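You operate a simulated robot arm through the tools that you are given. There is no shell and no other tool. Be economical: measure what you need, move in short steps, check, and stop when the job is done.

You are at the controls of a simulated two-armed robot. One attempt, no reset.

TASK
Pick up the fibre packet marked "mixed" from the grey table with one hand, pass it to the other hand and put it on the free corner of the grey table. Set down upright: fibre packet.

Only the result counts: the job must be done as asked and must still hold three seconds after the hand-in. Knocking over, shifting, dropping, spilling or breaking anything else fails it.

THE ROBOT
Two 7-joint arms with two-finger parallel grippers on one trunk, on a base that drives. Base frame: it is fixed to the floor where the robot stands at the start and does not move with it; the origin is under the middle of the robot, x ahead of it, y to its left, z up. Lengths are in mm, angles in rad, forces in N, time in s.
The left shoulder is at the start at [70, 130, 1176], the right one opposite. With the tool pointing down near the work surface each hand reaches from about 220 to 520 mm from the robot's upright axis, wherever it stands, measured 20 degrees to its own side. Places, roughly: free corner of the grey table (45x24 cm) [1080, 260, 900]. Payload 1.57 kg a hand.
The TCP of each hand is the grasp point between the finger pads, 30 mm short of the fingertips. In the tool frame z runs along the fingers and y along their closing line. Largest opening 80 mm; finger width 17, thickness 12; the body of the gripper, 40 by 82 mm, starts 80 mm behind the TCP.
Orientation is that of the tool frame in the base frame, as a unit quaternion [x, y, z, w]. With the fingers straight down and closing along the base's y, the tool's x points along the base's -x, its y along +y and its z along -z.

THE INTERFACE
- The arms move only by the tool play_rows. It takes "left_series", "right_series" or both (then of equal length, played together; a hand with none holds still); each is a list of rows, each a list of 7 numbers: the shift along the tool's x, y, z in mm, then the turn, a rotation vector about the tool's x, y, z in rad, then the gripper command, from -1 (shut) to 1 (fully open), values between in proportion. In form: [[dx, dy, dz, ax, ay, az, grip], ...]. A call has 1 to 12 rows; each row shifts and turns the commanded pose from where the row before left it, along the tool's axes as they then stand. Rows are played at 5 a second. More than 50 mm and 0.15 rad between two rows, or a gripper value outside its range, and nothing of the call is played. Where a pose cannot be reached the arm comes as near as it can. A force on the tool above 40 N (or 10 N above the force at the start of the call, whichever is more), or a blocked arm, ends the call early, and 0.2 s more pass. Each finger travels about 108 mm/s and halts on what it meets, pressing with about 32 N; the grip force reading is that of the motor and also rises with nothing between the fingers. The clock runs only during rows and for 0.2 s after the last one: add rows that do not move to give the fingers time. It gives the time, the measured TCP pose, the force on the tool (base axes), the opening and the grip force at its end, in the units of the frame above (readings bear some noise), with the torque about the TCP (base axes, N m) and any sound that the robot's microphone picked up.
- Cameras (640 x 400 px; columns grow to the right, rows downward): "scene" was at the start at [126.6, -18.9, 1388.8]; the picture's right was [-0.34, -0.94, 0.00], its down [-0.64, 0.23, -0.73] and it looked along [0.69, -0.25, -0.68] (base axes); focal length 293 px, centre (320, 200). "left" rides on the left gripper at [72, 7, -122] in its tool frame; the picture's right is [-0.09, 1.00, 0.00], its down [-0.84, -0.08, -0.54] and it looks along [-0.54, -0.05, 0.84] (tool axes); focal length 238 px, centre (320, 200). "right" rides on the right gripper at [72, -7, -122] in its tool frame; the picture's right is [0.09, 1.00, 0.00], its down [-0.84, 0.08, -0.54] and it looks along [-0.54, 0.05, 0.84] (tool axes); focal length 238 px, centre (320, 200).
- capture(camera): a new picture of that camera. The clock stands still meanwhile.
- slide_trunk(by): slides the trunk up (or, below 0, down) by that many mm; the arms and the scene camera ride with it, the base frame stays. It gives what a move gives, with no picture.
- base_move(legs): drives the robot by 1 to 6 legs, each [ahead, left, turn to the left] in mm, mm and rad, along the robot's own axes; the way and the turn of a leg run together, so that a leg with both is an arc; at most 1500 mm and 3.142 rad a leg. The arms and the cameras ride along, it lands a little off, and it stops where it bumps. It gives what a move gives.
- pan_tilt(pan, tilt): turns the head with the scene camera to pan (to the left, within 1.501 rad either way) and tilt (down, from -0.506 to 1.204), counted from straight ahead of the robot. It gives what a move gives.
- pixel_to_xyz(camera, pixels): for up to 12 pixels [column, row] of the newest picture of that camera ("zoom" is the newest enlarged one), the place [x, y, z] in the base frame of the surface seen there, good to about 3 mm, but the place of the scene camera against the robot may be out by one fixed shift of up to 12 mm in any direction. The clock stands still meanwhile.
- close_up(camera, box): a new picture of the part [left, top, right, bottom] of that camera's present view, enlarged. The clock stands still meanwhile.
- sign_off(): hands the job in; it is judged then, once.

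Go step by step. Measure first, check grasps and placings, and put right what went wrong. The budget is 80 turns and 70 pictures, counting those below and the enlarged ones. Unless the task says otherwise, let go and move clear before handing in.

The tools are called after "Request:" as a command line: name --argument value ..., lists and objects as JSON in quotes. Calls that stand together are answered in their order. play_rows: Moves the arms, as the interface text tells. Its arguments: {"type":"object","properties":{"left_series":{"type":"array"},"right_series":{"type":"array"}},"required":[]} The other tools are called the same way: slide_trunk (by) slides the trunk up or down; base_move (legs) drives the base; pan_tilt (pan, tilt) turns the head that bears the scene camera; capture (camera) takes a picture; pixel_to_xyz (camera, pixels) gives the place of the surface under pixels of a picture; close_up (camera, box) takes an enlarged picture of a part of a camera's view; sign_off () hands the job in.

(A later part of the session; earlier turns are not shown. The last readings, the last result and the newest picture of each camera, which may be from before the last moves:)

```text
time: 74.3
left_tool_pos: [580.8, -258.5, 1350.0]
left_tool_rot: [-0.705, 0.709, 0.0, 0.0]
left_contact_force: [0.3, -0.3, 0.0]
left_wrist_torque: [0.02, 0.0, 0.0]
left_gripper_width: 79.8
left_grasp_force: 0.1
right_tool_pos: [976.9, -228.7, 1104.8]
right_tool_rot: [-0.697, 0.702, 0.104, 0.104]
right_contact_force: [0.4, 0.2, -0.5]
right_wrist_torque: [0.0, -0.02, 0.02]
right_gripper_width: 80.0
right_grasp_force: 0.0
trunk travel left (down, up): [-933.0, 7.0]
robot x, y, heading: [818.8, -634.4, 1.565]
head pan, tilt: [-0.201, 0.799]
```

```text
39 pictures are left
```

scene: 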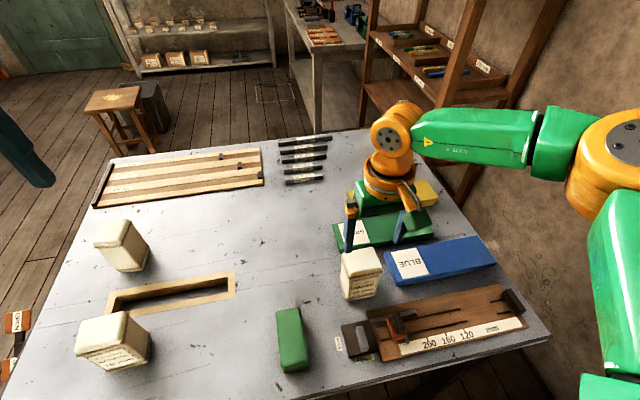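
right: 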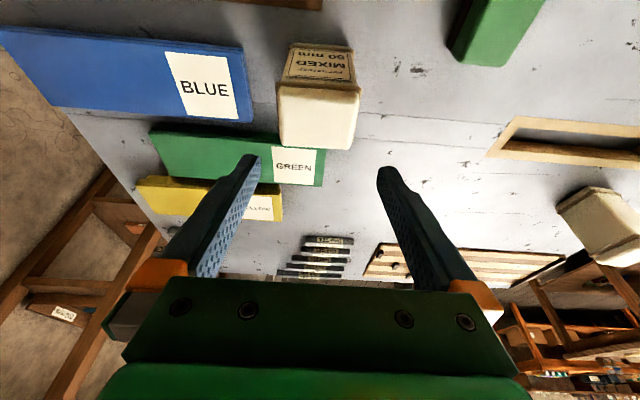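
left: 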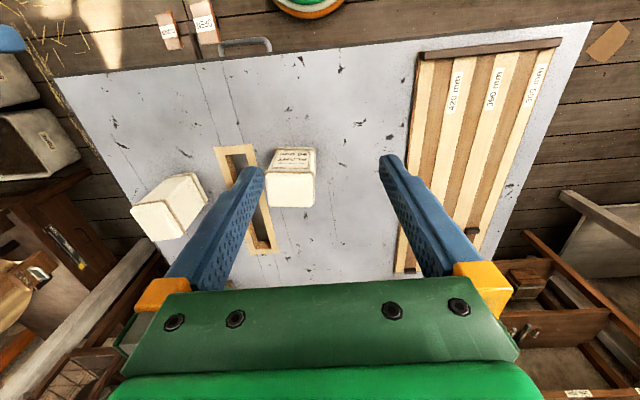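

Tilting restored the reach: TCP is (977,-229,1105). I'll measure the packet's top with the wrist camera.

Request:
pixel_to_xyz --camera "right" --pixels '[[282, 95], [357, 98], [285, 140], [348, 146], [318, 115], [280, 110], [357, 115], [290, 50], [350, 52], [318, 148]]'

Request:
close_up --camera "right" --box '[220, 20, 420, 180]'

```text
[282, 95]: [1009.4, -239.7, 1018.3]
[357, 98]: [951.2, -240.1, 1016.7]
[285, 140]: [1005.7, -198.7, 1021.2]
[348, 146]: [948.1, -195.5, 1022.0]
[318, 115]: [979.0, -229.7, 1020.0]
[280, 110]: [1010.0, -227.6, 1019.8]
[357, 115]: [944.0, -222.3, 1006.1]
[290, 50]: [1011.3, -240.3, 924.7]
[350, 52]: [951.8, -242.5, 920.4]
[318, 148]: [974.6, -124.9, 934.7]
```

```text
2.50 times, centred on (320, 100) of right
```

zoom: 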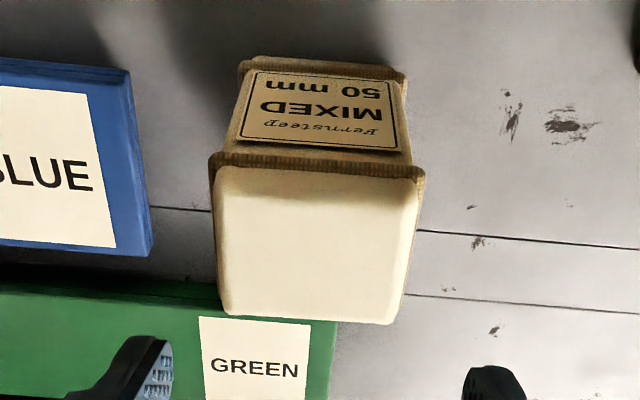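

The packet spans x 945–1012 (centre ≈979) and y -243 to -193, top at 1020. I'll align above it and descend to just over the top.

Request:
play_rows --right_series '[[2.2, -1, 25.5, 0, 0, 0, 1], [2.1, -1, 25.5, 0, 0, 0, 1], [0, 0, 0, 0, 0, 0, 1]]'

Request:
capture --camera "right"

```text
time: 75.1
left_tool_pos: [580.2, -257.5, 1350.4]
left_tool_rot: [-0.706, 0.708, 0.0, 0.001]
left_contact_force: [-0.1, -0.7, 0.6]
left_wrist_torque: [0.03, 0.02, 0.01]
left_gripper_width: 79.9
left_grasp_force: 0.1
right_tool_pos: [977.7, -218.3, 1054.6]
right_tool_rot: [-0.698, 0.702, 0.104, 0.103]
right_contact_force: [-1.1, 0.7, -0.7]
right_wrist_torque: [0.02, 0.01, 0.04]
right_gripper_width: 79.9
right_grasp_force: 0.2
trunk travel left (down, up): [-933.0, 7.0]
robot x, y, heading: [818.5, -636.4, 1.563]
head pan, tilt: [-0.201, 0.799]
```

```text
37 pictures are left
```

right: 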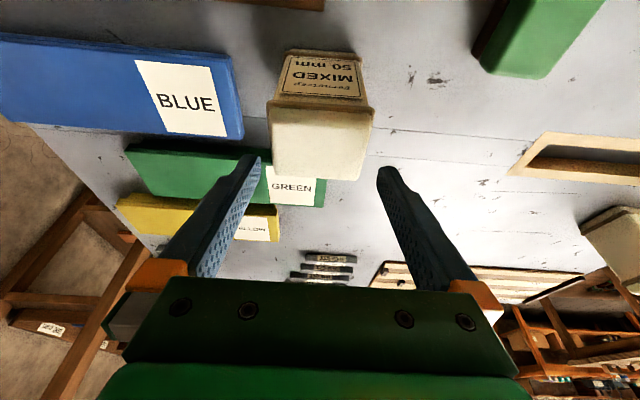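

Fingertips at columns 250 and 385 straddle the packet (270–372) fairly centrally. I'll descend slowly to TCP z≈1003.

Request:
play_rows --right_series '[[3, -1, 9.7, 0, 0, 0, 1], [3, 0, 9.7, 0, 0, 0, 1], [3, 0, 9.7, 0, 0, 0, 1], [3, 0, 9.7, 0, 0, 0, 1], [3, 0, 9.7, 0, 0, 0, 1], [0, 0, 0, 0, 0, 0, 1]]'

Request:
capture --camera "right"

Request:
close_up --camera "scene" --box '[300, 170, 460, 310]'

```text
time: 76.5
left_tool_pos: [580.0, -256.9, 1350.6]
left_tool_rot: [-0.706, 0.708, 0.0, 0.0]
left_contact_force: [-0.6, -0.8, -0.3]
left_wrist_torque: [0.0, 0.0, -0.04]
left_gripper_width: 79.9
left_grasp_force: 0.0
right_tool_pos: [993.7, -229.9, 1018.8]
right_tool_rot: [-0.697, 0.702, 0.103, 0.103]
right_contact_force: [0.4, -1.2, -0.7]
right_wrist_torque: [0.02, -0.01, 0.0]
right_gripper_width: 80.0
right_grasp_force: 0.1
right hand out of reach, approached as far as the arm can: row 2, 3, 4, 5
trunk travel left (down, up): [-933.0, 7.0]
robot x, y, heading: [816.9, -632.6, 1.564]
head pan, tilt: [-0.201, 0.799]
```

```text
36 pictures are left
```

right: 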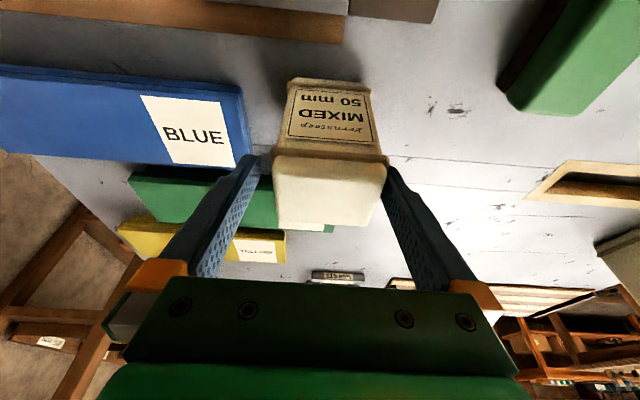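

```text
2.86 times, centred on (380, 240) of scene
```

zoom: 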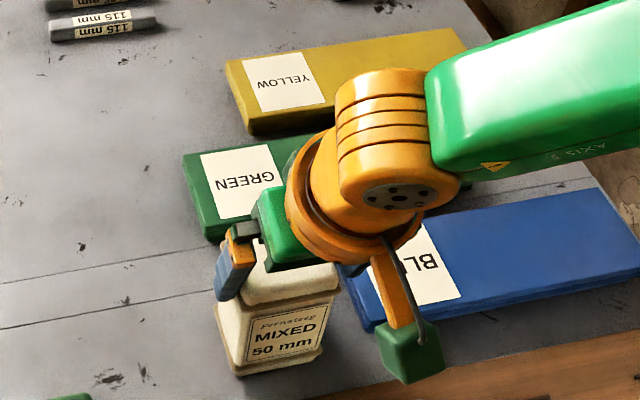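

The arm reached its limit going down and slid to (994,-230,1019); no contact force shows. The raised trunk is what costs reach low down, so I'll lift clear and look at the packet again.

Request:
play_rows --right_series '[[-6, 0, -19, 0, 0, 0, 1], [-6, 0, -19, 0, 0, 0, 1], [-6, 0, -19, 0, 0, 0, 1], [-10, 0, -32, 0, 0, 0, 1], [-10, 0, -32, 0, 0, 0, 1], [0, 0, 0, 0, 0, 0, 1]]'

Request:
capture --camera "right"

Request:
pixel_to_xyz --camera "right" --pixels '[[320, 110], [300, 110], [340, 110], [320, 90], [320, 130]]'

```text
time: 77.9
left_tool_pos: [581.0, -257.0, 1349.8]
left_tool_rot: [-0.705, 0.709, -0.001, 0.0]
left_contact_force: [-0.4, -0.5, -0.7]
left_wrist_torque: [-0.01, 0.0, 0.02]
left_gripper_width: 79.9
left_grasp_force: 0.0
right_tool_pos: [995.5, -227.7, 1146.2]
right_tool_rot: [-0.698, 0.701, 0.104, 0.103]
right_contact_force: [0.2, -0.5, -0.1]
right_wrist_torque: [-0.01, -0.03, 0.03]
right_gripper_width: 80.1
right_grasp_force: 0.1
trunk travel left (down, up): [-933.0, 7.0]
robot x, y, heading: [816.9, -639.1, 1.564]
head pan, tilt: [-0.201, 0.799]
```

```text
34 pictures are left
```

right: 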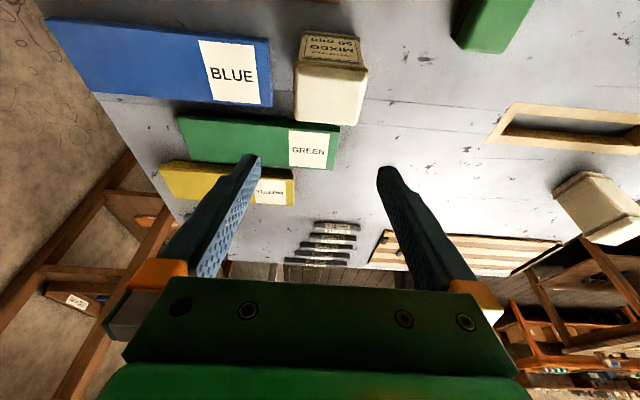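

```text
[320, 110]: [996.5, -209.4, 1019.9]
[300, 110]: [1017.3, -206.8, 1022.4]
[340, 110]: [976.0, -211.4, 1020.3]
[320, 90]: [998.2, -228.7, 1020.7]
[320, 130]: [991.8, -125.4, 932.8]
```

The packet was nudged a few mm toward +x but stands. I'll raise the hand more, lower the trunk 110 mm and re-measure.

Request:
play_rows --right_series '[[-10, 0, -32, 0, 0, 0, 1], [-10, 0, -32, 0, 0, 0, 1], [0, 0, 0, 0, 0, 0, 1]]'

Request:
slide_trunk --by -110

Request:
capture --camera "right"

```text
time: 78.7
left_tool_pos: [579.8, -256.8, 1349.2]
left_tool_rot: [-0.706, 0.708, 0.0, 0.0]
left_contact_force: [-1.2, 0.6, 0.5]
left_wrist_torque: [0.02, -0.04, -0.03]
left_gripper_width: 79.8
left_grasp_force: 0.0
right_tool_pos: [994.3, -227.8, 1212.9]
right_tool_rot: [-0.698, 0.701, 0.103, 0.102]
right_contact_force: [0.3, -0.1, -0.3]
right_wrist_torque: [-0.02, 0.01, -0.01]
right_gripper_width: 80.4
right_grasp_force: 0.1
trunk travel left (down, up): [-933.0, 7.0]
robot x, y, heading: [816.6, -639.1, 1.564]
head pan, tilt: [-0.201, 0.799]
```

```text
time: 80.2
left_tool_pos: [579.9, -257.0, 1240.3]
left_tool_rot: [-0.706, 0.709, 0.0, 0.0]
left_contact_force: [-0.1, 0.4, -0.4]
left_wrist_torque: [0.0, -0.02, 0.02]
left_gripper_width: 80.1
left_grasp_force: 0.1
right_tool_pos: [995.7, -227.2, 1103.9]
right_tool_rot: [-0.697, 0.701, 0.105, 0.104]
right_contact_force: [-0.3, 0.1, -0.6]
right_wrist_torque: [-0.02, 0.02, 0.03]
right_gripper_width: 80.0
right_grasp_force: 0.2
trunk travel left (down, up): [-823.0, 117.0]
robot x, y, heading: [820.4, -636.7, 1.561]
head pan, tilt: [-0.201, 0.799]
```

```text
33 pictures are left
```

right: 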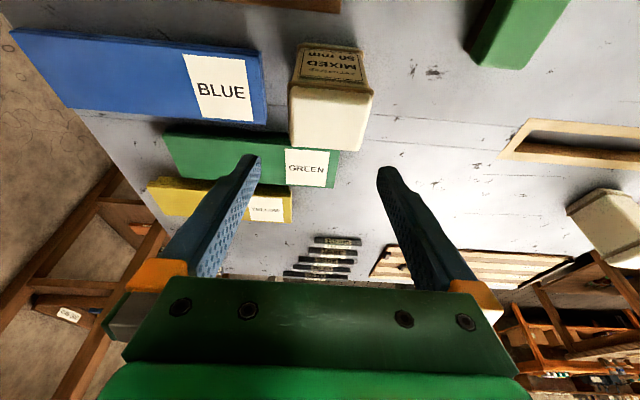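

Request:
close_up --camera "right" --box '[260, 30, 400, 160]'

Request:
pixel_to_xyz --camera "zoom" --pixels '[[160, 265], [155, 300], [350, 300], [345, 330], [180, 275], [340, 290], [175, 390], [320, 395], [250, 330], [175, 220], [335, 230]]'

```text
3.08 times, centred on (330, 95) of right
```

zoom: 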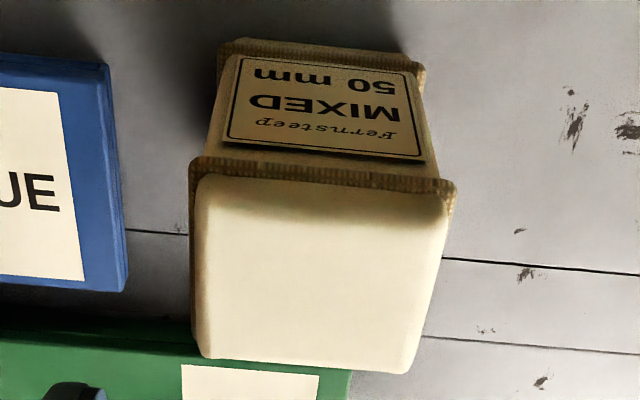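

```text
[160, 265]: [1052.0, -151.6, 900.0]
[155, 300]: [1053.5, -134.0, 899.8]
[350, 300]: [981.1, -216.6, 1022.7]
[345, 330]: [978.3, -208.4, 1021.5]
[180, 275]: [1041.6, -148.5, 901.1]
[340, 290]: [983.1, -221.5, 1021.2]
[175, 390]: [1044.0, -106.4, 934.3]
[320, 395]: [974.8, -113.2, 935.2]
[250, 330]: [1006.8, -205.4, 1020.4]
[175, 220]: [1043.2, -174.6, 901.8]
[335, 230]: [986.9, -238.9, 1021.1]
```

Request:
pixel_to_xyz --camera "zoom" --pixels '[[205, 260], [200, 300], [205, 340], [435, 260], [425, 300], [418, 330], [300, 200], [300, 190], [300, 350], [220, 190], [420, 215], [400, 350]]'

```text
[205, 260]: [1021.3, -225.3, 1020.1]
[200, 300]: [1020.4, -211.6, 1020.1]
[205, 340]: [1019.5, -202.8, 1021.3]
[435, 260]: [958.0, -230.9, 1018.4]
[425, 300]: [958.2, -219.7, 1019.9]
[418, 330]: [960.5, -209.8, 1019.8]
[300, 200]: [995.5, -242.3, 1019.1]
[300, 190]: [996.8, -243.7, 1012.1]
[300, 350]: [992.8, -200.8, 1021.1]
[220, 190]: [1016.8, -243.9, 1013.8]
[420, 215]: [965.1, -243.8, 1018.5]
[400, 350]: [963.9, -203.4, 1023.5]
```

The packet centre is now (989.5,-220), still aligned. I'll align and descend in two stages, checking reach.

Request:
play_rows --right_series '[[4.2, 3, 23.8, 0, 0, 0, 1], [4.3, 3, 23.8, 0, 0, 0, 1], [0, 0, 0, 0, 0, 0, 1]]'

```text
time: 81.0
left_tool_pos: [581.7, -258.7, 1240.1]
left_tool_rot: [-0.705, 0.709, -0.001, 0.0]
left_contact_force: [-0.8, -0.4, 0.0]
left_wrist_torque: [0.02, 0.0, -0.01]
left_gripper_width: 80.0
left_grasp_force: 0.0
right_tool_pos: [989.7, -222.7, 1054.3]
right_tool_rot: [-0.697, 0.702, 0.104, 0.103]
right_contact_force: [0.6, -0.3, 0.4]
right_wrist_torque: [-0.02, -0.01, -0.01]
right_gripper_width: 80.1
right_grasp_force: 0.1
trunk travel left (down, up): [-823.0, 117.0]
robot x, y, heading: [819.3, -637.9, 1.567]
head pan, tilt: [-0.201, 0.799]
```

Within reach and aligned at (989.7,-222.7,1054). I'll go down to z≈1003.

Request:
play_rows --right_series '[[2.5, 0, 10, 0, 0, 0, 1], [2.7, 0, 10, 0, 0, 0, 1], [2.7, 0, 10, 0, 0, 0, 1], [2.7, 0, 10, 0, 0, 0, 1], [2.7, 0, 10, 0, 0, 0, 1], [0, 0, 0, 0, 0, 0, 1]]'

Request:
capture --camera "right"

```text
time: 82.4
left_tool_pos: [581.0, -256.8, 1240.6]
left_tool_rot: [-0.705, 0.709, -0.001, 0.0]
left_contact_force: [0.5, -0.6, -0.1]
left_wrist_torque: [0.0, 0.02, -0.02]
left_gripper_width: 80.0
left_grasp_force: 0.0
right_tool_pos: [988.7, -220.5, 1004.1]
right_tool_rot: [-0.698, 0.701, 0.104, 0.103]
right_contact_force: [0.4, -0.9, -0.7]
right_wrist_torque: [0.03, 0.01, 0.0]
right_gripper_width: 79.9
right_grasp_force: 0.1
trunk travel left (down, up): [-823.0, 117.0]
robot x, y, heading: [817.7, -634.9, 1.565]
head pan, tilt: [-0.201, 0.799]
```

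```text
31 pictures are left
```

right: 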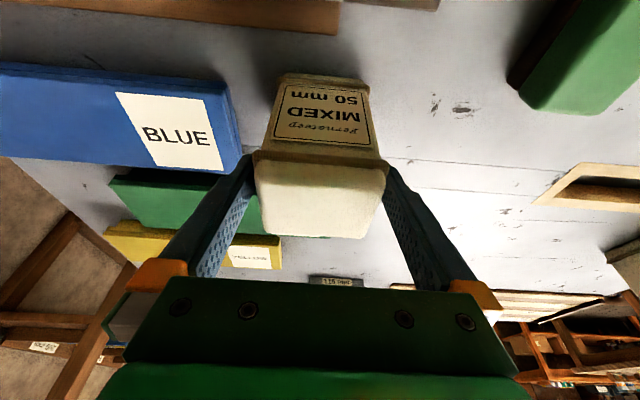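

The packet is between the fingers with no contact force. I'll close, then lift straight up.

Request:
play_rows --right_series '[[0, 0, 0, 0, 0, 0, 0.5], [0, 0, 0, 0, 0, 0, -1], [0, 0, 0, 0, 0, 0, -1], [0, 0, 0, 0, 0, 0, -1], [-3, 0, -9.5, 0, 0, 0, -1], [-6, 0, -19, 0, 0, 0, -1], [-9, 0, -28, 0, 0, 0, -1], [-9, 0, -28, 0, 0, 0, -1], [0, 0, 0, 0, 0, 0, -1]]'

Request:
capture --camera "right"

Request:
capture --camera "scene"

```text
time: 84.4
left_tool_pos: [580.7, -257.8, 1240.6]
left_tool_rot: [-0.706, 0.708, -0.001, 0.0]
left_contact_force: [-0.1, -1.1, -0.4]
left_wrist_torque: [0.02, -0.01, 0.0]
left_gripper_width: 80.2
left_grasp_force: 0.0
right_tool_pos: [988.5, -218.4, 1092.7]
right_tool_rot: [-0.698, 0.701, 0.104, 0.103]
right_contact_force: [-0.7, 0.3, -0.6]
right_wrist_torque: [0.0, -0.02, -0.01]
right_gripper_width: 69.5
right_grasp_force: 31.8
trunk travel left (down, up): [-823.0, 117.0]
robot x, y, heading: [817.6, -635.6, 1.565]
head pan, tilt: [-0.201, 0.799]
```

```text
30 pictures are left
```

right: 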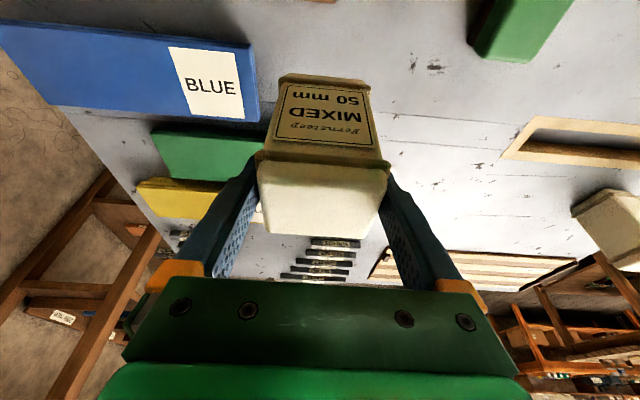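

```text
29 pictures are left
```

scene: 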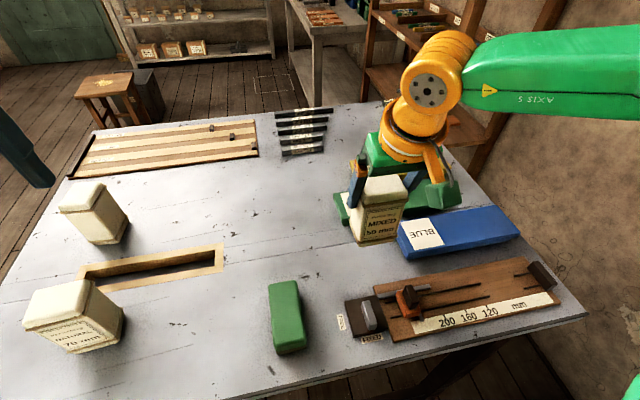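

The packet is gripped at 69.5 mm (32 N) and lifted. I'll lift a bit more and back the robot away from the table into the lane for the handover.

Request:
play_rows --right_series '[[-9, 0, -28, 0, 0, 0, -1], [-9, 0, -28, 0, 0, 0, -1], [0, 0, 0, 0, 0, 0, -1]]'

Request:
base_move --legs '[[-380, 0, 0]]'

```text
time: 85.2
left_tool_pos: [581.6, -257.3, 1240.5]
left_tool_rot: [-0.706, 0.708, 0.0, 0.0]
left_contact_force: [0.3, 0.3, 0.1]
left_wrist_torque: [-0.01, 0.0, 0.02]
left_gripper_width: 79.8
left_grasp_force: 0.0
right_tool_pos: [991.2, -217.8, 1150.5]
right_tool_rot: [-0.697, 0.702, 0.103, 0.103]
right_contact_force: [0.1, 0.0, -1.6]
right_wrist_torque: [-0.02, -0.01, 0.0]
right_gripper_width: 69.4
right_grasp_force: 31.6
trunk travel left (down, up): [-823.0, 117.0]
robot x, y, heading: [817.8, -633.5, 1.564]
head pan, tilt: [-0.201, 0.799]
```

```text
time: 87.6
left_tool_pos: [577.2, -634.1, 1240.3]
left_tool_rot: [-0.706, 0.708, -0.002, -0.001]
left_contact_force: [-0.8, -0.2, -0.5]
left_wrist_torque: [-0.01, 0.0, 0.01]
left_gripper_width: 80.0
left_grasp_force: 0.0
right_tool_pos: [986.9, -597.0, 1149.7]
right_tool_rot: [-0.697, 0.702, 0.103, 0.102]
right_contact_force: [0.9, 1.5, -1.1]
right_wrist_torque: [0.01, 0.04, 0.02]
right_gripper_width: 69.6
right_grasp_force: 32.1
trunk travel left (down, up): [-823.0, 117.0]
robot x, y, heading: [817.8, -1018.6, 1.565]
head pan, tilt: [-0.201, 0.799]
```

Clear of the table now. I'll bring the right hand vertical, to the middle in front of the robot and lower, and yaw it about 0.45 rad so that the packet's back face turns toward the left arm.

Request:
play_rows --right_series '[[0, 0, 0, 0, 0.15, 0, -1], [0, 0, 0, 0, 0.15, 0, -1], [16, 26, 24, 0, 0, 0, -1], [16, 26, 24, 0, 0, 0, -1], [16, 26, 24, 0, 0, 0, -1], [16, 26, 24, 0, 0, 0, -1], [16, 26, 24, 0, 0, 0, -1], [0, 0, 0, 0, 0, 0.15, -1], [0, 0, 0, 0, 0, 0.15, -1], [0, 0, 0, 0, 0, 0.15, -1], [0, 0, 0, 0, 0, 0, -1]]'

Request:
pan_tilt --pan 0.0 --tilt 0.9

Request:
capture --camera "scene"

```text
time: 90.0
left_tool_pos: [577.3, -638.0, 1239.0]
left_tool_rot: [-0.706, 0.708, 0.0, 0.001]
left_contact_force: [0.1, -1.1, 0.4]
left_wrist_torque: [-0.03, 0.02, 0.04]
left_gripper_width: 79.9
left_grasp_force: 0.1
right_tool_pos: [905.6, -712.5, 1031.4]
right_tool_rot: [-0.529, 0.849, -0.001, -0.003]
right_contact_force: [0.6, 0.3, -0.9]
right_wrist_torque: [-0.03, -0.01, -0.01]
right_gripper_width: 69.8
right_grasp_force: 32.5
right hand out of reach, approached as far as the arm can: row 2, 6, 7
trunk travel left (down, up): [-823.0, 117.0]
robot x, y, heading: [815.7, -1017.7, 1.567]
head pan, tilt: [-0.201, 0.799]
```

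```text
time: 90.7
left_tool_pos: [577.8, -637.6, 1239.9]
left_tool_rot: [-0.706, 0.709, 0.0, 0.0]
left_contact_force: [-0.3, 0.0, -1.3]
left_wrist_torque: [0.01, 0.0, 0.02]
left_gripper_width: 80.1
left_grasp_force: 0.0
right_tool_pos: [907.1, -712.4, 1030.8]
right_tool_rot: [-0.529, 0.849, -0.002, -0.004]
right_contact_force: [-0.4, 0.5, -1.3]
right_wrist_torque: [0.05, -0.02, 0.0]
right_gripper_width: 69.6
right_grasp_force: 31.8
trunk travel left (down, up): [-823.0, 117.0]
robot x, y, heading: [817.4, -1018.8, 1.565]
head pan, tilt: [0.0, 0.901]
```

```text
28 pictures are left
```

scene: 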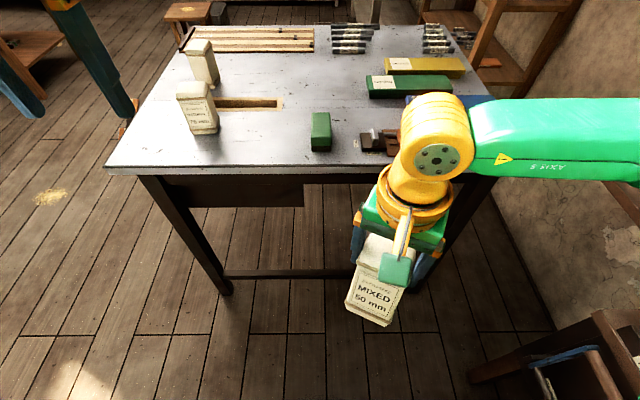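

The right hand holds the packet at robot-frame X≈306, Y≈-90. Its camera bracket faces me, so the left hand should come in along the packet's wide direction instead. I'll yaw the right hand the other way (0.6 rad left), move it out a bit, and restore the 0.3 tilt so the packet hangs upright.

Request:
play_rows --right_series '[[0, 0, 0, 0, 0, -0.15, -1], [0, 0, 0, 0, 0, -0.15, -1], [0, 0, 0, 0, 0, -0.15, -1], [0, 0, 0, 0, 0, -0.15, -1], [0, 0, 0, 0, 0, -0.15, -1], [0, 0, 0, 0, 0, -0.15, -1], [0, 0, 0, 0, 0, -0.15, -1], [0, 0, 0, 0, -0.15, 0, -1], [0, 0, 0, 0, -0.15, 0, -1], [-25, -29, 0, 0, 0, 0, -1], [-25, -29, 0, 0, 0, 0, -1], [0, 0, 0, 0, 0, 0, -1]]'

Request:
capture --camera "scene"

```text
time: 93.3
left_tool_pos: [577.3, -638.0, 1240.1]
left_tool_rot: [-0.706, 0.708, -0.001, 0.001]
left_contact_force: [0.4, -0.2, -0.6]
left_wrist_torque: [0.02, 0.0, 0.01]
left_gripper_width: 80.3
left_grasp_force: 0.1
right_tool_pos: [926.6, -641.2, 1043.8]
right_tool_rot: [0.873, -0.464, -0.132, -0.067]
right_contact_force: [-0.4, -1.2, -1.6]
right_wrist_torque: [0.01, -0.01, -0.01]
right_gripper_width: 69.7
right_grasp_force: 31.7
trunk travel left (down, up): [-823.0, 117.0]
robot x, y, heading: [815.9, -1014.2, 1.563]
head pan, tilt: [0.0, 0.901]
```

```text
27 pictures are left
```

scene: 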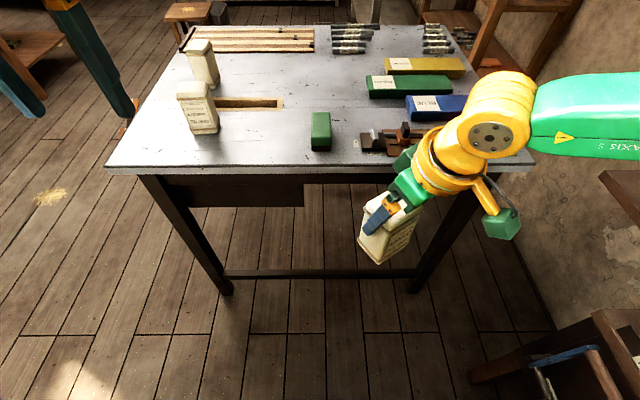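

The handover pose is good: TCP (927,-641,1044), with the packet upright and its wide end facing the left arm. I'll orient the left hand (yaw 0.98 right, then pitch up 0.87) in place first.

Request:
play_rows --left_series '[[0, 0, 0, 0, 0, 0.1396, 1], [0, 0, 0, 0, 0, 0.1396, 1], [0, 0, 0, 0, 0, 0.1396, 1], [0, 0, 0, 0, 0, 0.1396, 1], [0, 0, 0, 0, 0, 0.1396, 1], [0, 0, 0, 0, 0, 0.1396, 1], [0, 0, 0, 0, 0, 0.1396, 1], [0, 0, 0, 0, -0.1455, 0, 1], [0, 0, 0, 0, -0.1455, 0, 1], [0, 0, 0, 0, -0.1455, 0, 1], [0, 0, 0, 0, -0.1455, 0, 1], [0, 0, 0, 0, -0.1455, 0, 1]]'

Request:
play_rows --left_series '[[0, 0, 0, 0, -0.1455, 0, 1], [0, 0, 0, 0, 0, 0, 1]]'

Request:
capture --camera "scene"

```text
time: 95.9
left_tool_pos: [576.6, -637.5, 1240.0]
left_tool_rot: [-0.272, 0.893, 0.103, 0.342]
left_contact_force: [0.3, -0.2, -0.5]
left_wrist_torque: [0.01, -0.04, -0.02]
left_gripper_width: 79.9
left_grasp_force: 0.0
right_tool_pos: [925.3, -640.4, 1044.5]
right_tool_rot: [0.873, -0.465, -0.13, -0.069]
right_contact_force: [0.2, 0.0, -1.5]
right_wrist_torque: [-0.02, -0.03, 0.02]
right_gripper_width: 69.8
right_grasp_force: 31.9
trunk travel left (down, up): [-823.0, 117.0]
robot x, y, heading: [821.4, -1019.3, 1.566]
head pan, tilt: [0.0, 0.901]
```

```text
time: 96.5
left_tool_pos: [577.3, -636.8, 1240.3]
left_tool_rot: [-0.263, 0.867, 0.123, 0.406]
left_contact_force: [0.0, 0.6, -0.3]
left_wrist_torque: [0.0, 0.03, -0.01]
left_gripper_width: 80.0
left_grasp_force: 0.0
right_tool_pos: [926.7, -640.1, 1044.5]
right_tool_rot: [0.873, -0.465, -0.131, -0.067]
right_contact_force: [-0.9, 0.4, -0.9]
right_wrist_torque: [-0.01, 0.03, 0.01]
right_gripper_width: 69.7
right_grasp_force: 31.8
trunk travel left (down, up): [-823.0, 117.0]
robot x, y, heading: [818.0, -1015.3, 1.561]
head pan, tilt: [0.0, 0.901]
```

```text
26 pictures are left
```

scene: 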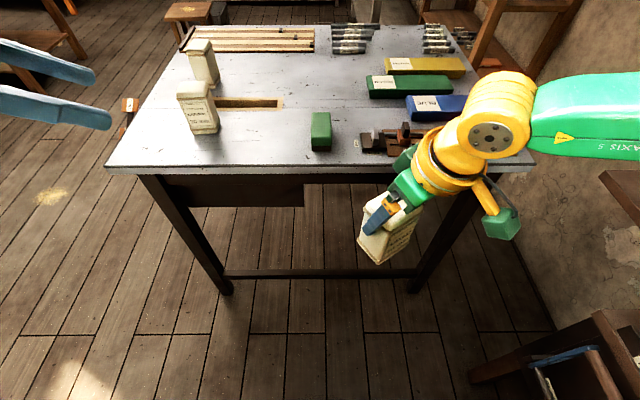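

Left orientation is right. I'll move it to a pre-approach point 130 mm short of the grasp along its own axis.

Request:
play_rows --left_series '[[2.9, -28.3, 35.4, 0, 0, 0, 1], [2.9, -28.3, 35.4, 0, 0, 0, 1], [2.9, -28.3, 35.4, 0, 0, 0, 1], [2.9, -28.3, 35.4, 0, 0, 0, 1], [2.9, -28.3, 35.4, 0, 0, 0, 1], [2.9, -28.3, 35.4, 0, 0, 0, 1], [2.9, -28.3, 35.4, 0, 0, 0, 1], [0, 0, 0, 0, 0, 0, 1]]'

Request:
capture --camera "scene"

Request:
capture --camera "left"

```text
time: 98.3
left_tool_pos: [837.4, -698.6, 1067.3]
left_tool_rot: [-0.263, 0.867, 0.123, 0.406]
left_contact_force: [0.2, -0.7, 0.2]
left_wrist_torque: [-0.01, 0.0, 0.01]
left_gripper_width: 80.0
left_grasp_force: 0.1
left hand out of reach, approached as far as the arm can: row 6
right_tool_pos: [926.4, -641.5, 1044.7]
right_tool_rot: [0.873, -0.465, -0.131, -0.068]
right_contact_force: [-0.4, 1.3, -0.2]
right_wrist_torque: [-0.01, -0.02, -0.02]
right_gripper_width: 69.8
right_grasp_force: 31.7
trunk travel left (down, up): [-823.0, 117.0]
robot x, y, heading: [815.7, -1020.0, 1.561]
head pan, tilt: [0.0, 0.901]
```

```text
25 pictures are left
```

scene: 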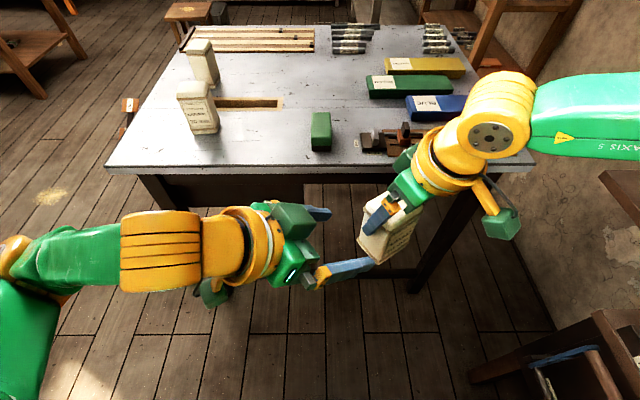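

```text
24 pictures are left
```

left: 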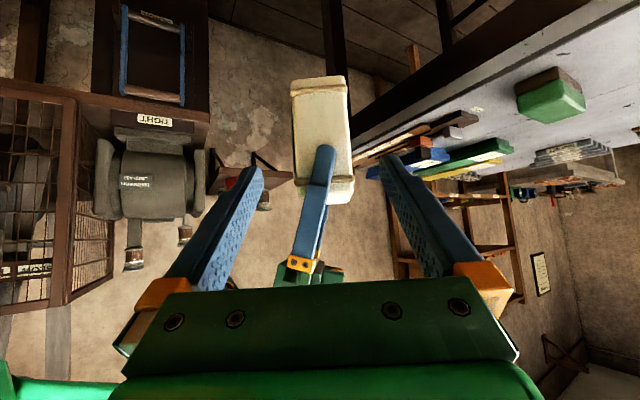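

The packet sits between the left fingers in view (columns 292–353) with the path clear. I'll verify the packet's place with the left camera.

Request:
pixel_to_xyz --camera "left" --pixels '[[296, 105], [345, 105], [318, 105], [318, 82], [300, 140], [345, 140], [298, 190], [350, 185]]'

```text
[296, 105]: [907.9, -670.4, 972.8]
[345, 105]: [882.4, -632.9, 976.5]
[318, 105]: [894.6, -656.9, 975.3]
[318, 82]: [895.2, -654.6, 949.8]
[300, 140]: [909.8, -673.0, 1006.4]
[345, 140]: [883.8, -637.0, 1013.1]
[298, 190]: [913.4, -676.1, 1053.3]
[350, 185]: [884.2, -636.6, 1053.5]
```

The near face centre lies within about 5 mm of prediction, well inside the opening. I'll advance the left hand along its axis to the grasp.

Request:
play_rows --left_series '[[1, 1, 25, 0, 0, 0, 1], [1, 1, 25, 0, 0, 0, 1], [1, 1, 25, 0, 0, 0, 1], [1, 0, 25, 0, 0, 0, 1], [0, 0, 0, 0, 0, 0, 1]]'

Request:
capture --camera "left"

Request:
close_up --camera "scene" --box '[240, 140, 480, 310]'

```text
time: 99.5
left_tool_pos: [896.5, -656.2, 999.4]
left_tool_rot: [-0.263, 0.867, 0.123, 0.405]
left_contact_force: [-0.2, -0.3, -0.2]
left_wrist_torque: [-0.02, -0.03, 0.03]
left_gripper_width: 79.9
left_grasp_force: 0.1
right_tool_pos: [928.0, -639.7, 1044.8]
right_tool_rot: [0.873, -0.465, -0.131, -0.067]
right_contact_force: [0.0, 0.1, -1.4]
right_wrist_torque: [0.01, -0.02, -0.01]
right_gripper_width: 69.6
right_grasp_force: 32.3
trunk travel left (down, up): [-823.0, 117.0]
robot x, y, heading: [816.2, -1017.4, 1.564]
head pan, tilt: [0.0, 0.901]
```

```text
23 pictures are left
```

left: 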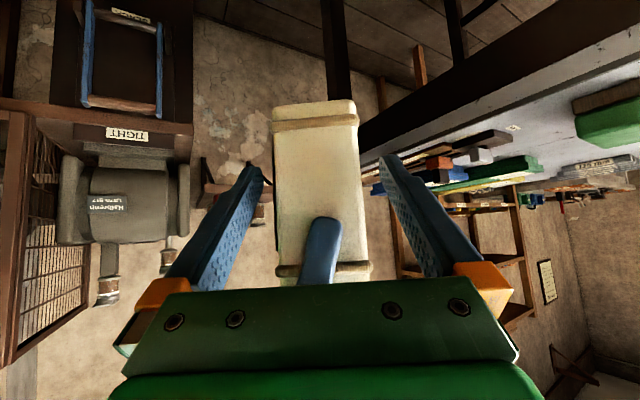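

```text
2.35 times, centred on (360, 225) of scene
```

zoom: 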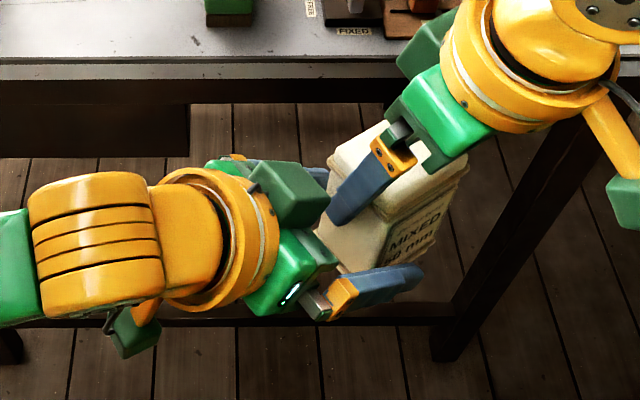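

The left fingers straddle the packet in the left view. A green block on top of the left gripper, at zoom (310,200), is near the right finger, so I'll measure their gap before the last step.

Request:
pixel_to_xyz --camera "zoom" --pixels '[[325, 200], [300, 178], [315, 215], [280, 170], [345, 215], [335, 205], [375, 150], [325, 250], [310, 170], [430, 270]]'

```text
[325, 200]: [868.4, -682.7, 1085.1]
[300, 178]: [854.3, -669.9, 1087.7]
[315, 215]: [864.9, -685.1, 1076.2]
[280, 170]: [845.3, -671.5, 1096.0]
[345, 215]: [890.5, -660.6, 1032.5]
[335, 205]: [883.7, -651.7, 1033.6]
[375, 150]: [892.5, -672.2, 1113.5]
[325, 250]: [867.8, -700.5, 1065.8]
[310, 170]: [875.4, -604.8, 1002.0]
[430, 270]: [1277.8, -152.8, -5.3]
```

After the final 22 mm the block stays about 9 mm clear of the right finger. I'll advance that much, then close the left gripper gently.

Request:
play_rows --left_series '[[0, 0, 11, 0, 0, 0, 1], [0, 0, 11, 0, 0, 0, 1], [0, 0, 0, 0, 0, 0, 1]]'

Request:
capture --camera "left"

```text
time: 100.3
left_tool_pos: [909.7, -646.1, 985.8]
left_tool_rot: [-0.263, 0.866, 0.122, 0.406]
left_contact_force: [0.4, -0.4, 0.1]
left_wrist_torque: [-0.03, 0.03, 0.02]
left_gripper_width: 80.0
left_grasp_force: 0.0
right_tool_pos: [926.4, -639.9, 1043.8]
right_tool_rot: [0.873, -0.464, -0.131, -0.067]
right_contact_force: [0.0, -0.1, -2.9]
right_wrist_torque: [0.03, 0.0, 0.01]
right_gripper_width: 69.7
right_grasp_force: 32.0
trunk travel left (down, up): [-823.0, 117.0]
robot x, y, heading: [813.7, -1018.9, 1.564]
head pan, tilt: [0.0, 0.901]
```

```text
21 pictures are left
```

left: 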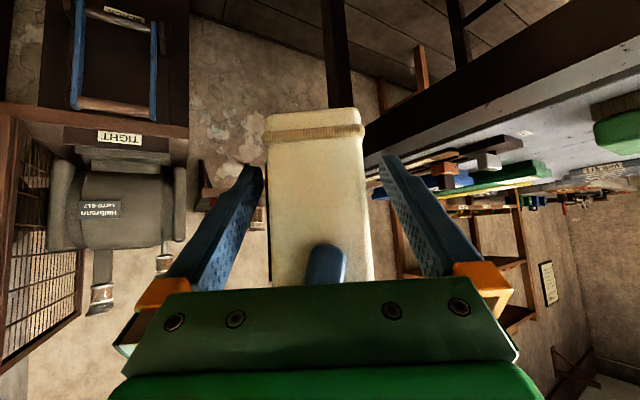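

The packet (268–368) is centred between the left fingers. Closing the left gripper while the right still holds.

Request:
play_rows --left_series '[[0, 0, 0, 0, 0, 0, 0.6], [0, 0, 0, 0, 0, 0, 0.4], [0, 0, 0, 0, 0, 0, 0.2], [0, 0, 0, 0, 0, 0, 0], [0, 0, 0, 0, 0, 0, -1], [0, 0, 0, 0, 0, 0, -1], [0, 0, 0, 0, 0, 0, -1]]'

Request:
close_up --camera "scene" --box '[240, 140, 480, 310]'

```text
time: 101.9
left_tool_pos: [910.7, -645.4, 985.5]
left_tool_rot: [-0.263, 0.867, 0.123, 0.406]
left_contact_force: [7.1, -13.1, 1.9]
left_wrist_torque: [0.72, 0.3, 0.23]
left_gripper_width: 54.5
left_grasp_force: 31.8
right_tool_pos: [925.9, -639.6, 1045.5]
right_tool_rot: [0.873, -0.464, -0.132, -0.067]
right_contact_force: [-7.9, 12.1, -3.4]
right_wrist_torque: [0.0, 0.12, -0.46]
right_gripper_width: 69.5
right_grasp_force: 31.9
trunk travel left (down, up): [-823.0, 117.0]
robot x, y, heading: [813.4, -1017.5, 1.562]
head pan, tilt: [0.0, 0.901]
```

```text
2.35 times, centred on (360, 225) of scene
```

zoom: 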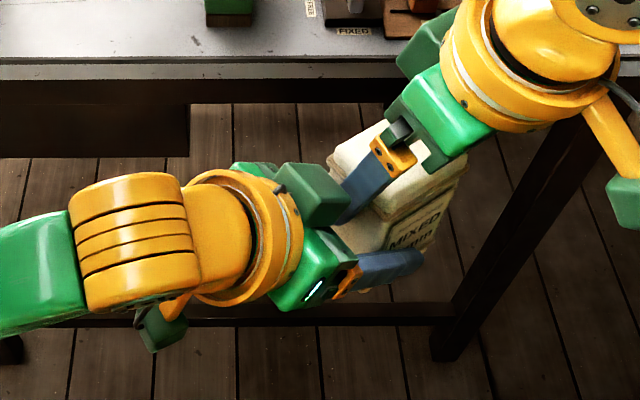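

Left holds at 54.5 mm with 32 N. I'll open the right gripper and retract it upward along its own axis.

Request:
play_rows --left_series "[[0, 0, 0, 0, 0, 0, -1], [0, 0, 0, 0, 0, 0, -1], [0, 0, 0, 0, 0, 0, -1], [0, 0, 0, 0, 0, 0, -1]], \"right_series\": []" --right_series '[[0, 0, 0, 0, 0, 0, 0.85], [0, 0, 0, 0, 0, 0, 1], [0, 0, 0, 0, 0, 0, 1], [0, 0, 0, 0, 0, 0, 1]]'

Request:
capture --camera "right"

```text
refused: the rows could not be read
```

```text
19 pictures are left
```

right: 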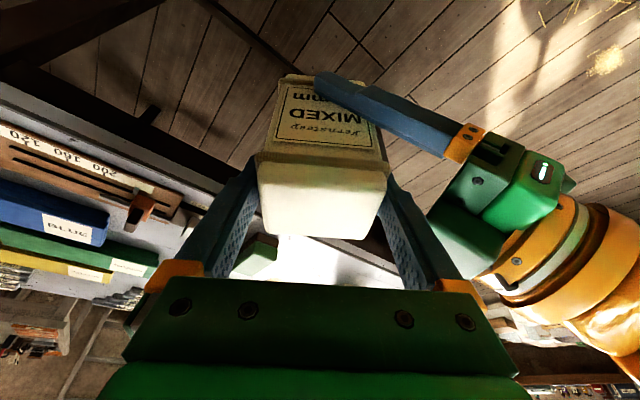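

The call was malformed; the picture shows both hands gripping, left finger across the lower packet at (370,100). Repeating the release properly.

Request:
play_rows --left_series '[[0, 0, 0, 0, 0, 0, -1], [0, 0, 0, 0, 0, 0, -1], [0, 0, 0, 0, 0, 0, -1], [0, 0, 0, 0, 0, 0, -1]]' --right_series '[[0, 0, 0, 0, 0, 0, 0.85], [0, 0, 0, 0, 0, 0, 1], [0, 0, 0, 0, 0, 0, 1], [0, 0, 0, 0, 0, 0, 1]]'

Request:
capture --camera "right"

```text
time: 102.9
left_tool_pos: [910.0, -645.6, 986.4]
left_tool_rot: [-0.263, 0.867, 0.122, 0.405]
left_contact_force: [-6.0, -1.2, 0.6]
left_wrist_torque: [0.0, -0.51, -0.13]
left_gripper_width: 54.8
left_grasp_force: 32.1
right_tool_pos: [927.4, -640.3, 1045.2]
right_tool_rot: [0.873, -0.465, -0.13, -0.067]
right_contact_force: [6.2, 0.3, -0.3]
right_wrist_torque: [-0.04, 0.09, 0.14]
right_gripper_width: 75.3
right_grasp_force: 0.1
trunk travel left (down, up): [-823.0, 117.0]
robot x, y, heading: [816.5, -1017.8, 1.563]
head pan, tilt: [0.0, 0.901]
```

```text
18 pictures are left
```

right: 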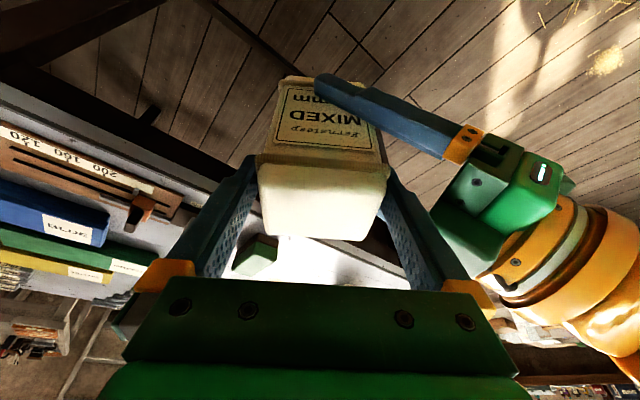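

Right fingers opened to 75 mm with one lightly touching the left gripper (6 N). I'll narrow slightly to 73 mm, off the contact, and retract along the right hand's axis.

Request:
play_rows --right_series '[[0, -1, 0, 0, 0, 0, 0.83], [0, 0, -4, 0, 0, 0, 0.83], [0, 0, -10, 0, 0, 0, 0.83], [0, 0, -15, 0, 0, 0, 0.83], [0, 0, -20, 0, 0, 0, 0.83], [0, 0, 0, 0, 0, 0, 0.83]]'

Request:
capture --camera "right"

```text
time: 104.3
left_tool_pos: [911.2, -644.7, 985.7]
left_tool_rot: [-0.264, 0.867, 0.123, 0.405]
left_contact_force: [-0.5, -0.7, 0.0]
left_wrist_torque: [-0.03, 0.03, 0.0]
left_gripper_width: 54.4
left_grasp_force: 31.7
right_tool_pos: [935.3, -651.7, 1091.3]
right_tool_rot: [0.873, -0.464, -0.131, -0.067]
right_contact_force: [-0.1, 0.3, -0.2]
right_wrist_torque: [-0.03, 0.01, 0.02]
right_gripper_width: 73.1
right_grasp_force: 0.0
trunk travel left (down, up): [-823.0, 117.0]
robot x, y, heading: [815.0, -1018.4, 1.568]
head pan, tilt: [0.0, 0.901]
```

```text
17 pictures are left
```

right: 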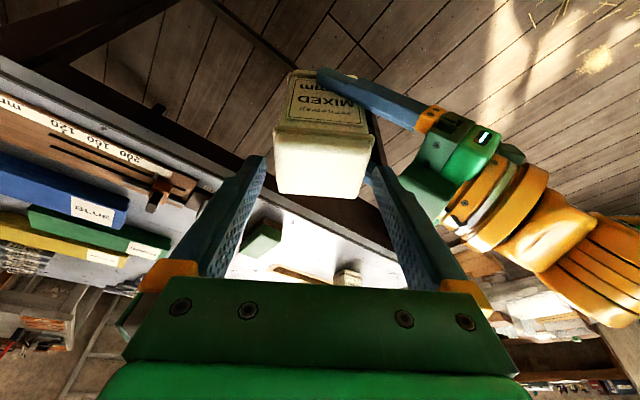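

The packet is free of the right hand and held by the left, with forces near zero. I'll take the right hand up and away to the right.

Request:
play_rows --right_series '[[0, 0, -30, 0, 0, 0, 0.83], [0, 0, -30, 0, 0, 0, 0.83], [20, -31, -6, 0, 0, 0, 0.83], [20, -31, -6, 0, 0, 0, 0.83], [20, -31, -6, 0, 0, 0, 0.83], [20, -31, -6, 0, 0, 0, 1], [0, 0, 0, 0, 0, 0, 1]]'

Request:
capture --camera "scene"

```text
time: 105.9
left_tool_pos: [910.6, -645.8, 985.7]
left_tool_rot: [-0.263, 0.867, 0.123, 0.405]
left_contact_force: [-0.2, -0.7, 0.2]
left_wrist_torque: [0.03, 0.0, 0.01]
left_gripper_width: 54.3
left_grasp_force: 32.4
right_tool_pos: [1064.0, -674.9, 1149.1]
right_tool_rot: [0.873, -0.466, -0.13, -0.068]
right_contact_force: [1.0, -0.3, 0.6]
right_wrist_torque: [0.04, -0.02, -0.02]
right_gripper_width: 79.9
right_grasp_force: 0.0
right hand out of reach, approached as far as the arm can: row 5, 6
trunk travel left (down, up): [-823.0, 117.0]
robot x, y, heading: [814.8, -1018.3, 1.565]
head pan, tilt: [0.0, 0.901]
```

```text
16 pictures are left
```

scene: 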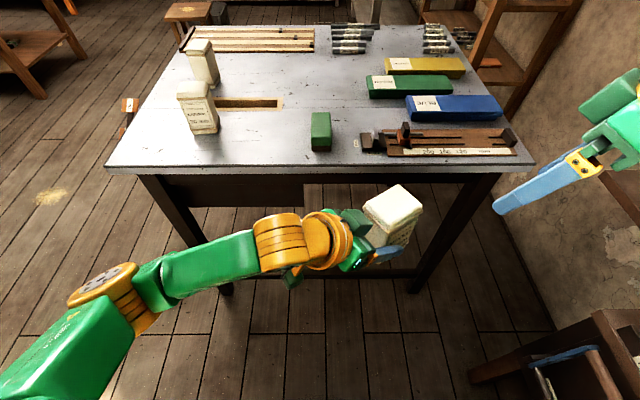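

The left hand alone holds the packet upright. I'll swing it round to point straight ahead (rotating about the vertical) and bring it to the left side for driving.

Request:
play_rows --left_series '[[0, 0, 0, -0.107, 0, -0.09, -1], [0, 0, 0, -0.107, 0, -0.09, -1], [0, 0, 0, -0.107, 0, -0.09, -1], [0, 0, 0, -0.107, 0, -0.09, -1], [0, 0, 0, -0.107, 0, -0.09, -1], [0, 0, 0, -0.107, 0, -0.09, -1], [0, 0, 0, -0.107, 0, -0.09, -1], [-6.7, 32.5, -15.4, 0, 0, 0, -1], [-6.7, 32.5, -15.4, 0, 0, 0, -1], [-6.7, 32.5, -15.4, 0, 0, 0, -1], [-6.7, 32.5, -15.4, 0, 0, 0, -1], [0, 0, 0, 0, 0, 0, -1]]'

Request:
capture --camera "scene"

```text
time: 108.1
left_tool_pos: [805.4, -634.8, 1074.6]
left_tool_rot: [0.609, -0.607, -0.379, -0.341]
left_contact_force: [0.4, 0.5, -0.6]
left_wrist_torque: [-0.01, -0.01, 0.05]
left_gripper_width: 54.6
left_grasp_force: 32.6
right_tool_pos: [1061.9, -673.5, 1148.7]
right_tool_rot: [0.873, -0.466, -0.13, -0.068]
right_contact_force: [-0.7, -0.9, 0.1]
right_wrist_torque: [-0.03, 0.0, 0.0]
right_gripper_width: 80.1
right_grasp_force: 0.1
trunk travel left (down, up): [-823.0, 117.0]
robot x, y, heading: [816.5, -1017.1, 1.563]
head pan, tilt: [0.0, 0.901]
stopped in row 10 (left hand): the arm was blocked; the commanded pose is now the measured one
```

```text
15 pictures are left
```

scene: 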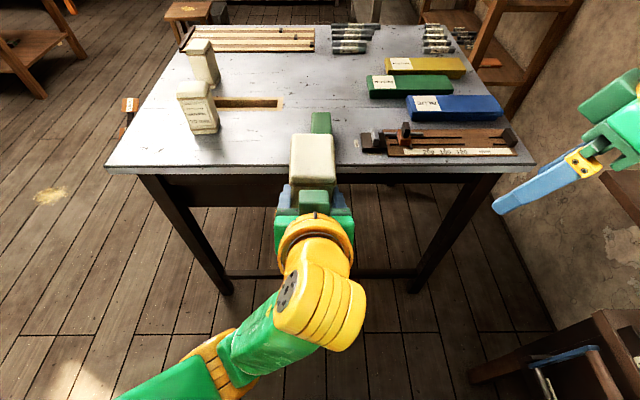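

The left arm met a joint limit but now points ahead, with the packet held firmly (54.6 mm, 32 N) and slightly tilted. I'll fix the tilt later; now I'll drive round the front of the table to the left side.

Request:
base_move --legs '[[0, 920, 0], [1000, 0, 0], [1000, 0, 0], [0, -800, 0], [0, 0, -1.57], [0, 0, -1.57]]'

Request:
capture --camera "scene"

```text
time: 134.0
left_tool_pos: [711.3, 601.1, 1071.9]
left_tool_rot: [0.611, 0.607, -0.341, 0.378]
left_contact_force: [-0.5, -0.6, -2.8]
left_wrist_torque: [0.03, 0.02, -0.02]
left_gripper_width: 54.4
left_grasp_force: 31.7
right_tool_pos: [455.8, 642.5, 1149.1]
right_tool_rot: [0.47, 0.871, -0.067, 0.13]
right_contact_force: [0.9, -0.8, -0.2]
right_wrist_torque: [0.0, -0.02, -0.01]
right_gripper_width: 80.2
right_grasp_force: 0.0
trunk travel left (down, up): [-823.0, 117.0]
robot x, y, heading: [700.9, 987.3, -1.589]
head pan, tilt: [0.0, 0.901]
```

```text
14 pictures are left
```

scene: 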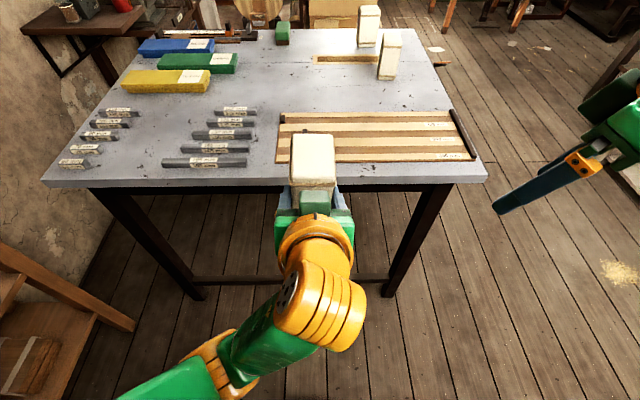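

I'm on the left side with the packet still held. I'll check the shelf at the lower left of the picture and the bar gap before moving over.

Request:
pixel_to_xyz --camera "scene" --pixels '[[132, 324], [75, 370], [10, 250], [60, 285], [165, 163], [181, 147], [193, 133], [100, 148], [118, 136], [130, 124], [213, 122], [45, 183]]'

Request:
close_up --camera "scene" --box '[40, 80, 280, 200]'

```text
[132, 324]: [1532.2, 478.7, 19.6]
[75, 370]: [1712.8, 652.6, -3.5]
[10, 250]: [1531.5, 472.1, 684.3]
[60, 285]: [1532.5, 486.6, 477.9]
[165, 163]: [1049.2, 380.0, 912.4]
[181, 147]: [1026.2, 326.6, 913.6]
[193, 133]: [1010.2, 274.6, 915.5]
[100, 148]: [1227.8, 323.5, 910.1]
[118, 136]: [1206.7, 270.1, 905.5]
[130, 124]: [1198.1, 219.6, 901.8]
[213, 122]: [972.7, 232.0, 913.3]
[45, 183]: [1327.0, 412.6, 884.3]
```

```text
2.67 times, centred on (160, 140) of scene
```

zoom: 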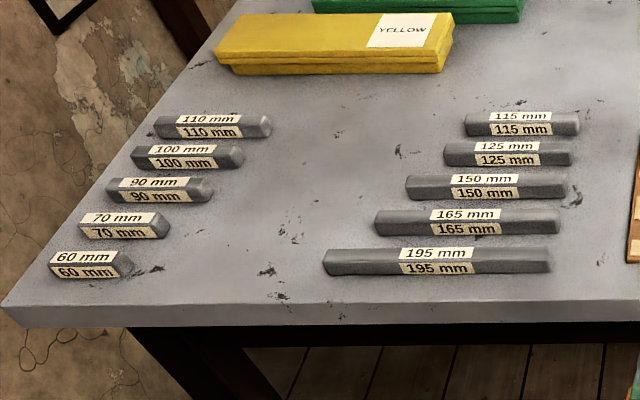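

The shelf is at x≥1530 and the gap at y≈250 runs x≈1005–1195, so I'll aim for (1100,250). Driving to stand opposite it, with the packet well above the bars.

Request:
base_move --legs '[[0, 325, 0.018], [318, 0, 0]]'

Request:
capture --camera "scene"

```text
time: 137.9
left_tool_pos: [1053.5, 287.6, 1074.8]
left_tool_rot: [0.604, 0.612, -0.337, 0.383]
left_contact_force: [0.4, -0.2, -1.8]
left_wrist_torque: [0.01, -0.01, 0.0]
left_gripper_width: 54.8
left_grasp_force: 32.7
right_tool_pos: [794.3, 324.5, 1150.6]
right_tool_rot: [0.459, 0.876, -0.067, 0.132]
right_contact_force: [0.5, 0.1, 0.6]
right_wrist_torque: [0.0, -0.03, -0.04]
right_gripper_width: 79.8
right_grasp_force: 0.0
trunk travel left (down, up): [-823.0, 117.0]
robot x, y, heading: [1039.7, 669.0, -1.563]
head pan, tilt: [0.0, 0.901]
```

```text
12 pictures are left
```

scene: 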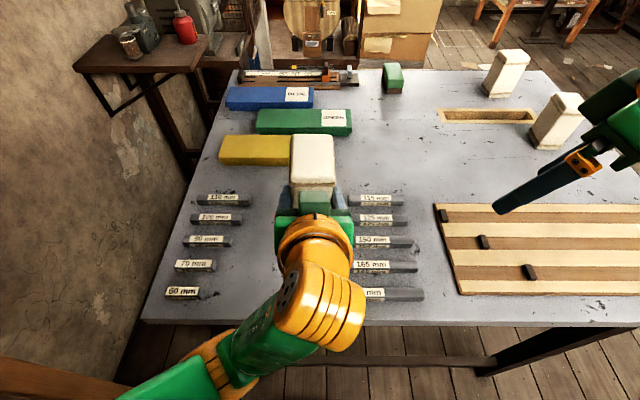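

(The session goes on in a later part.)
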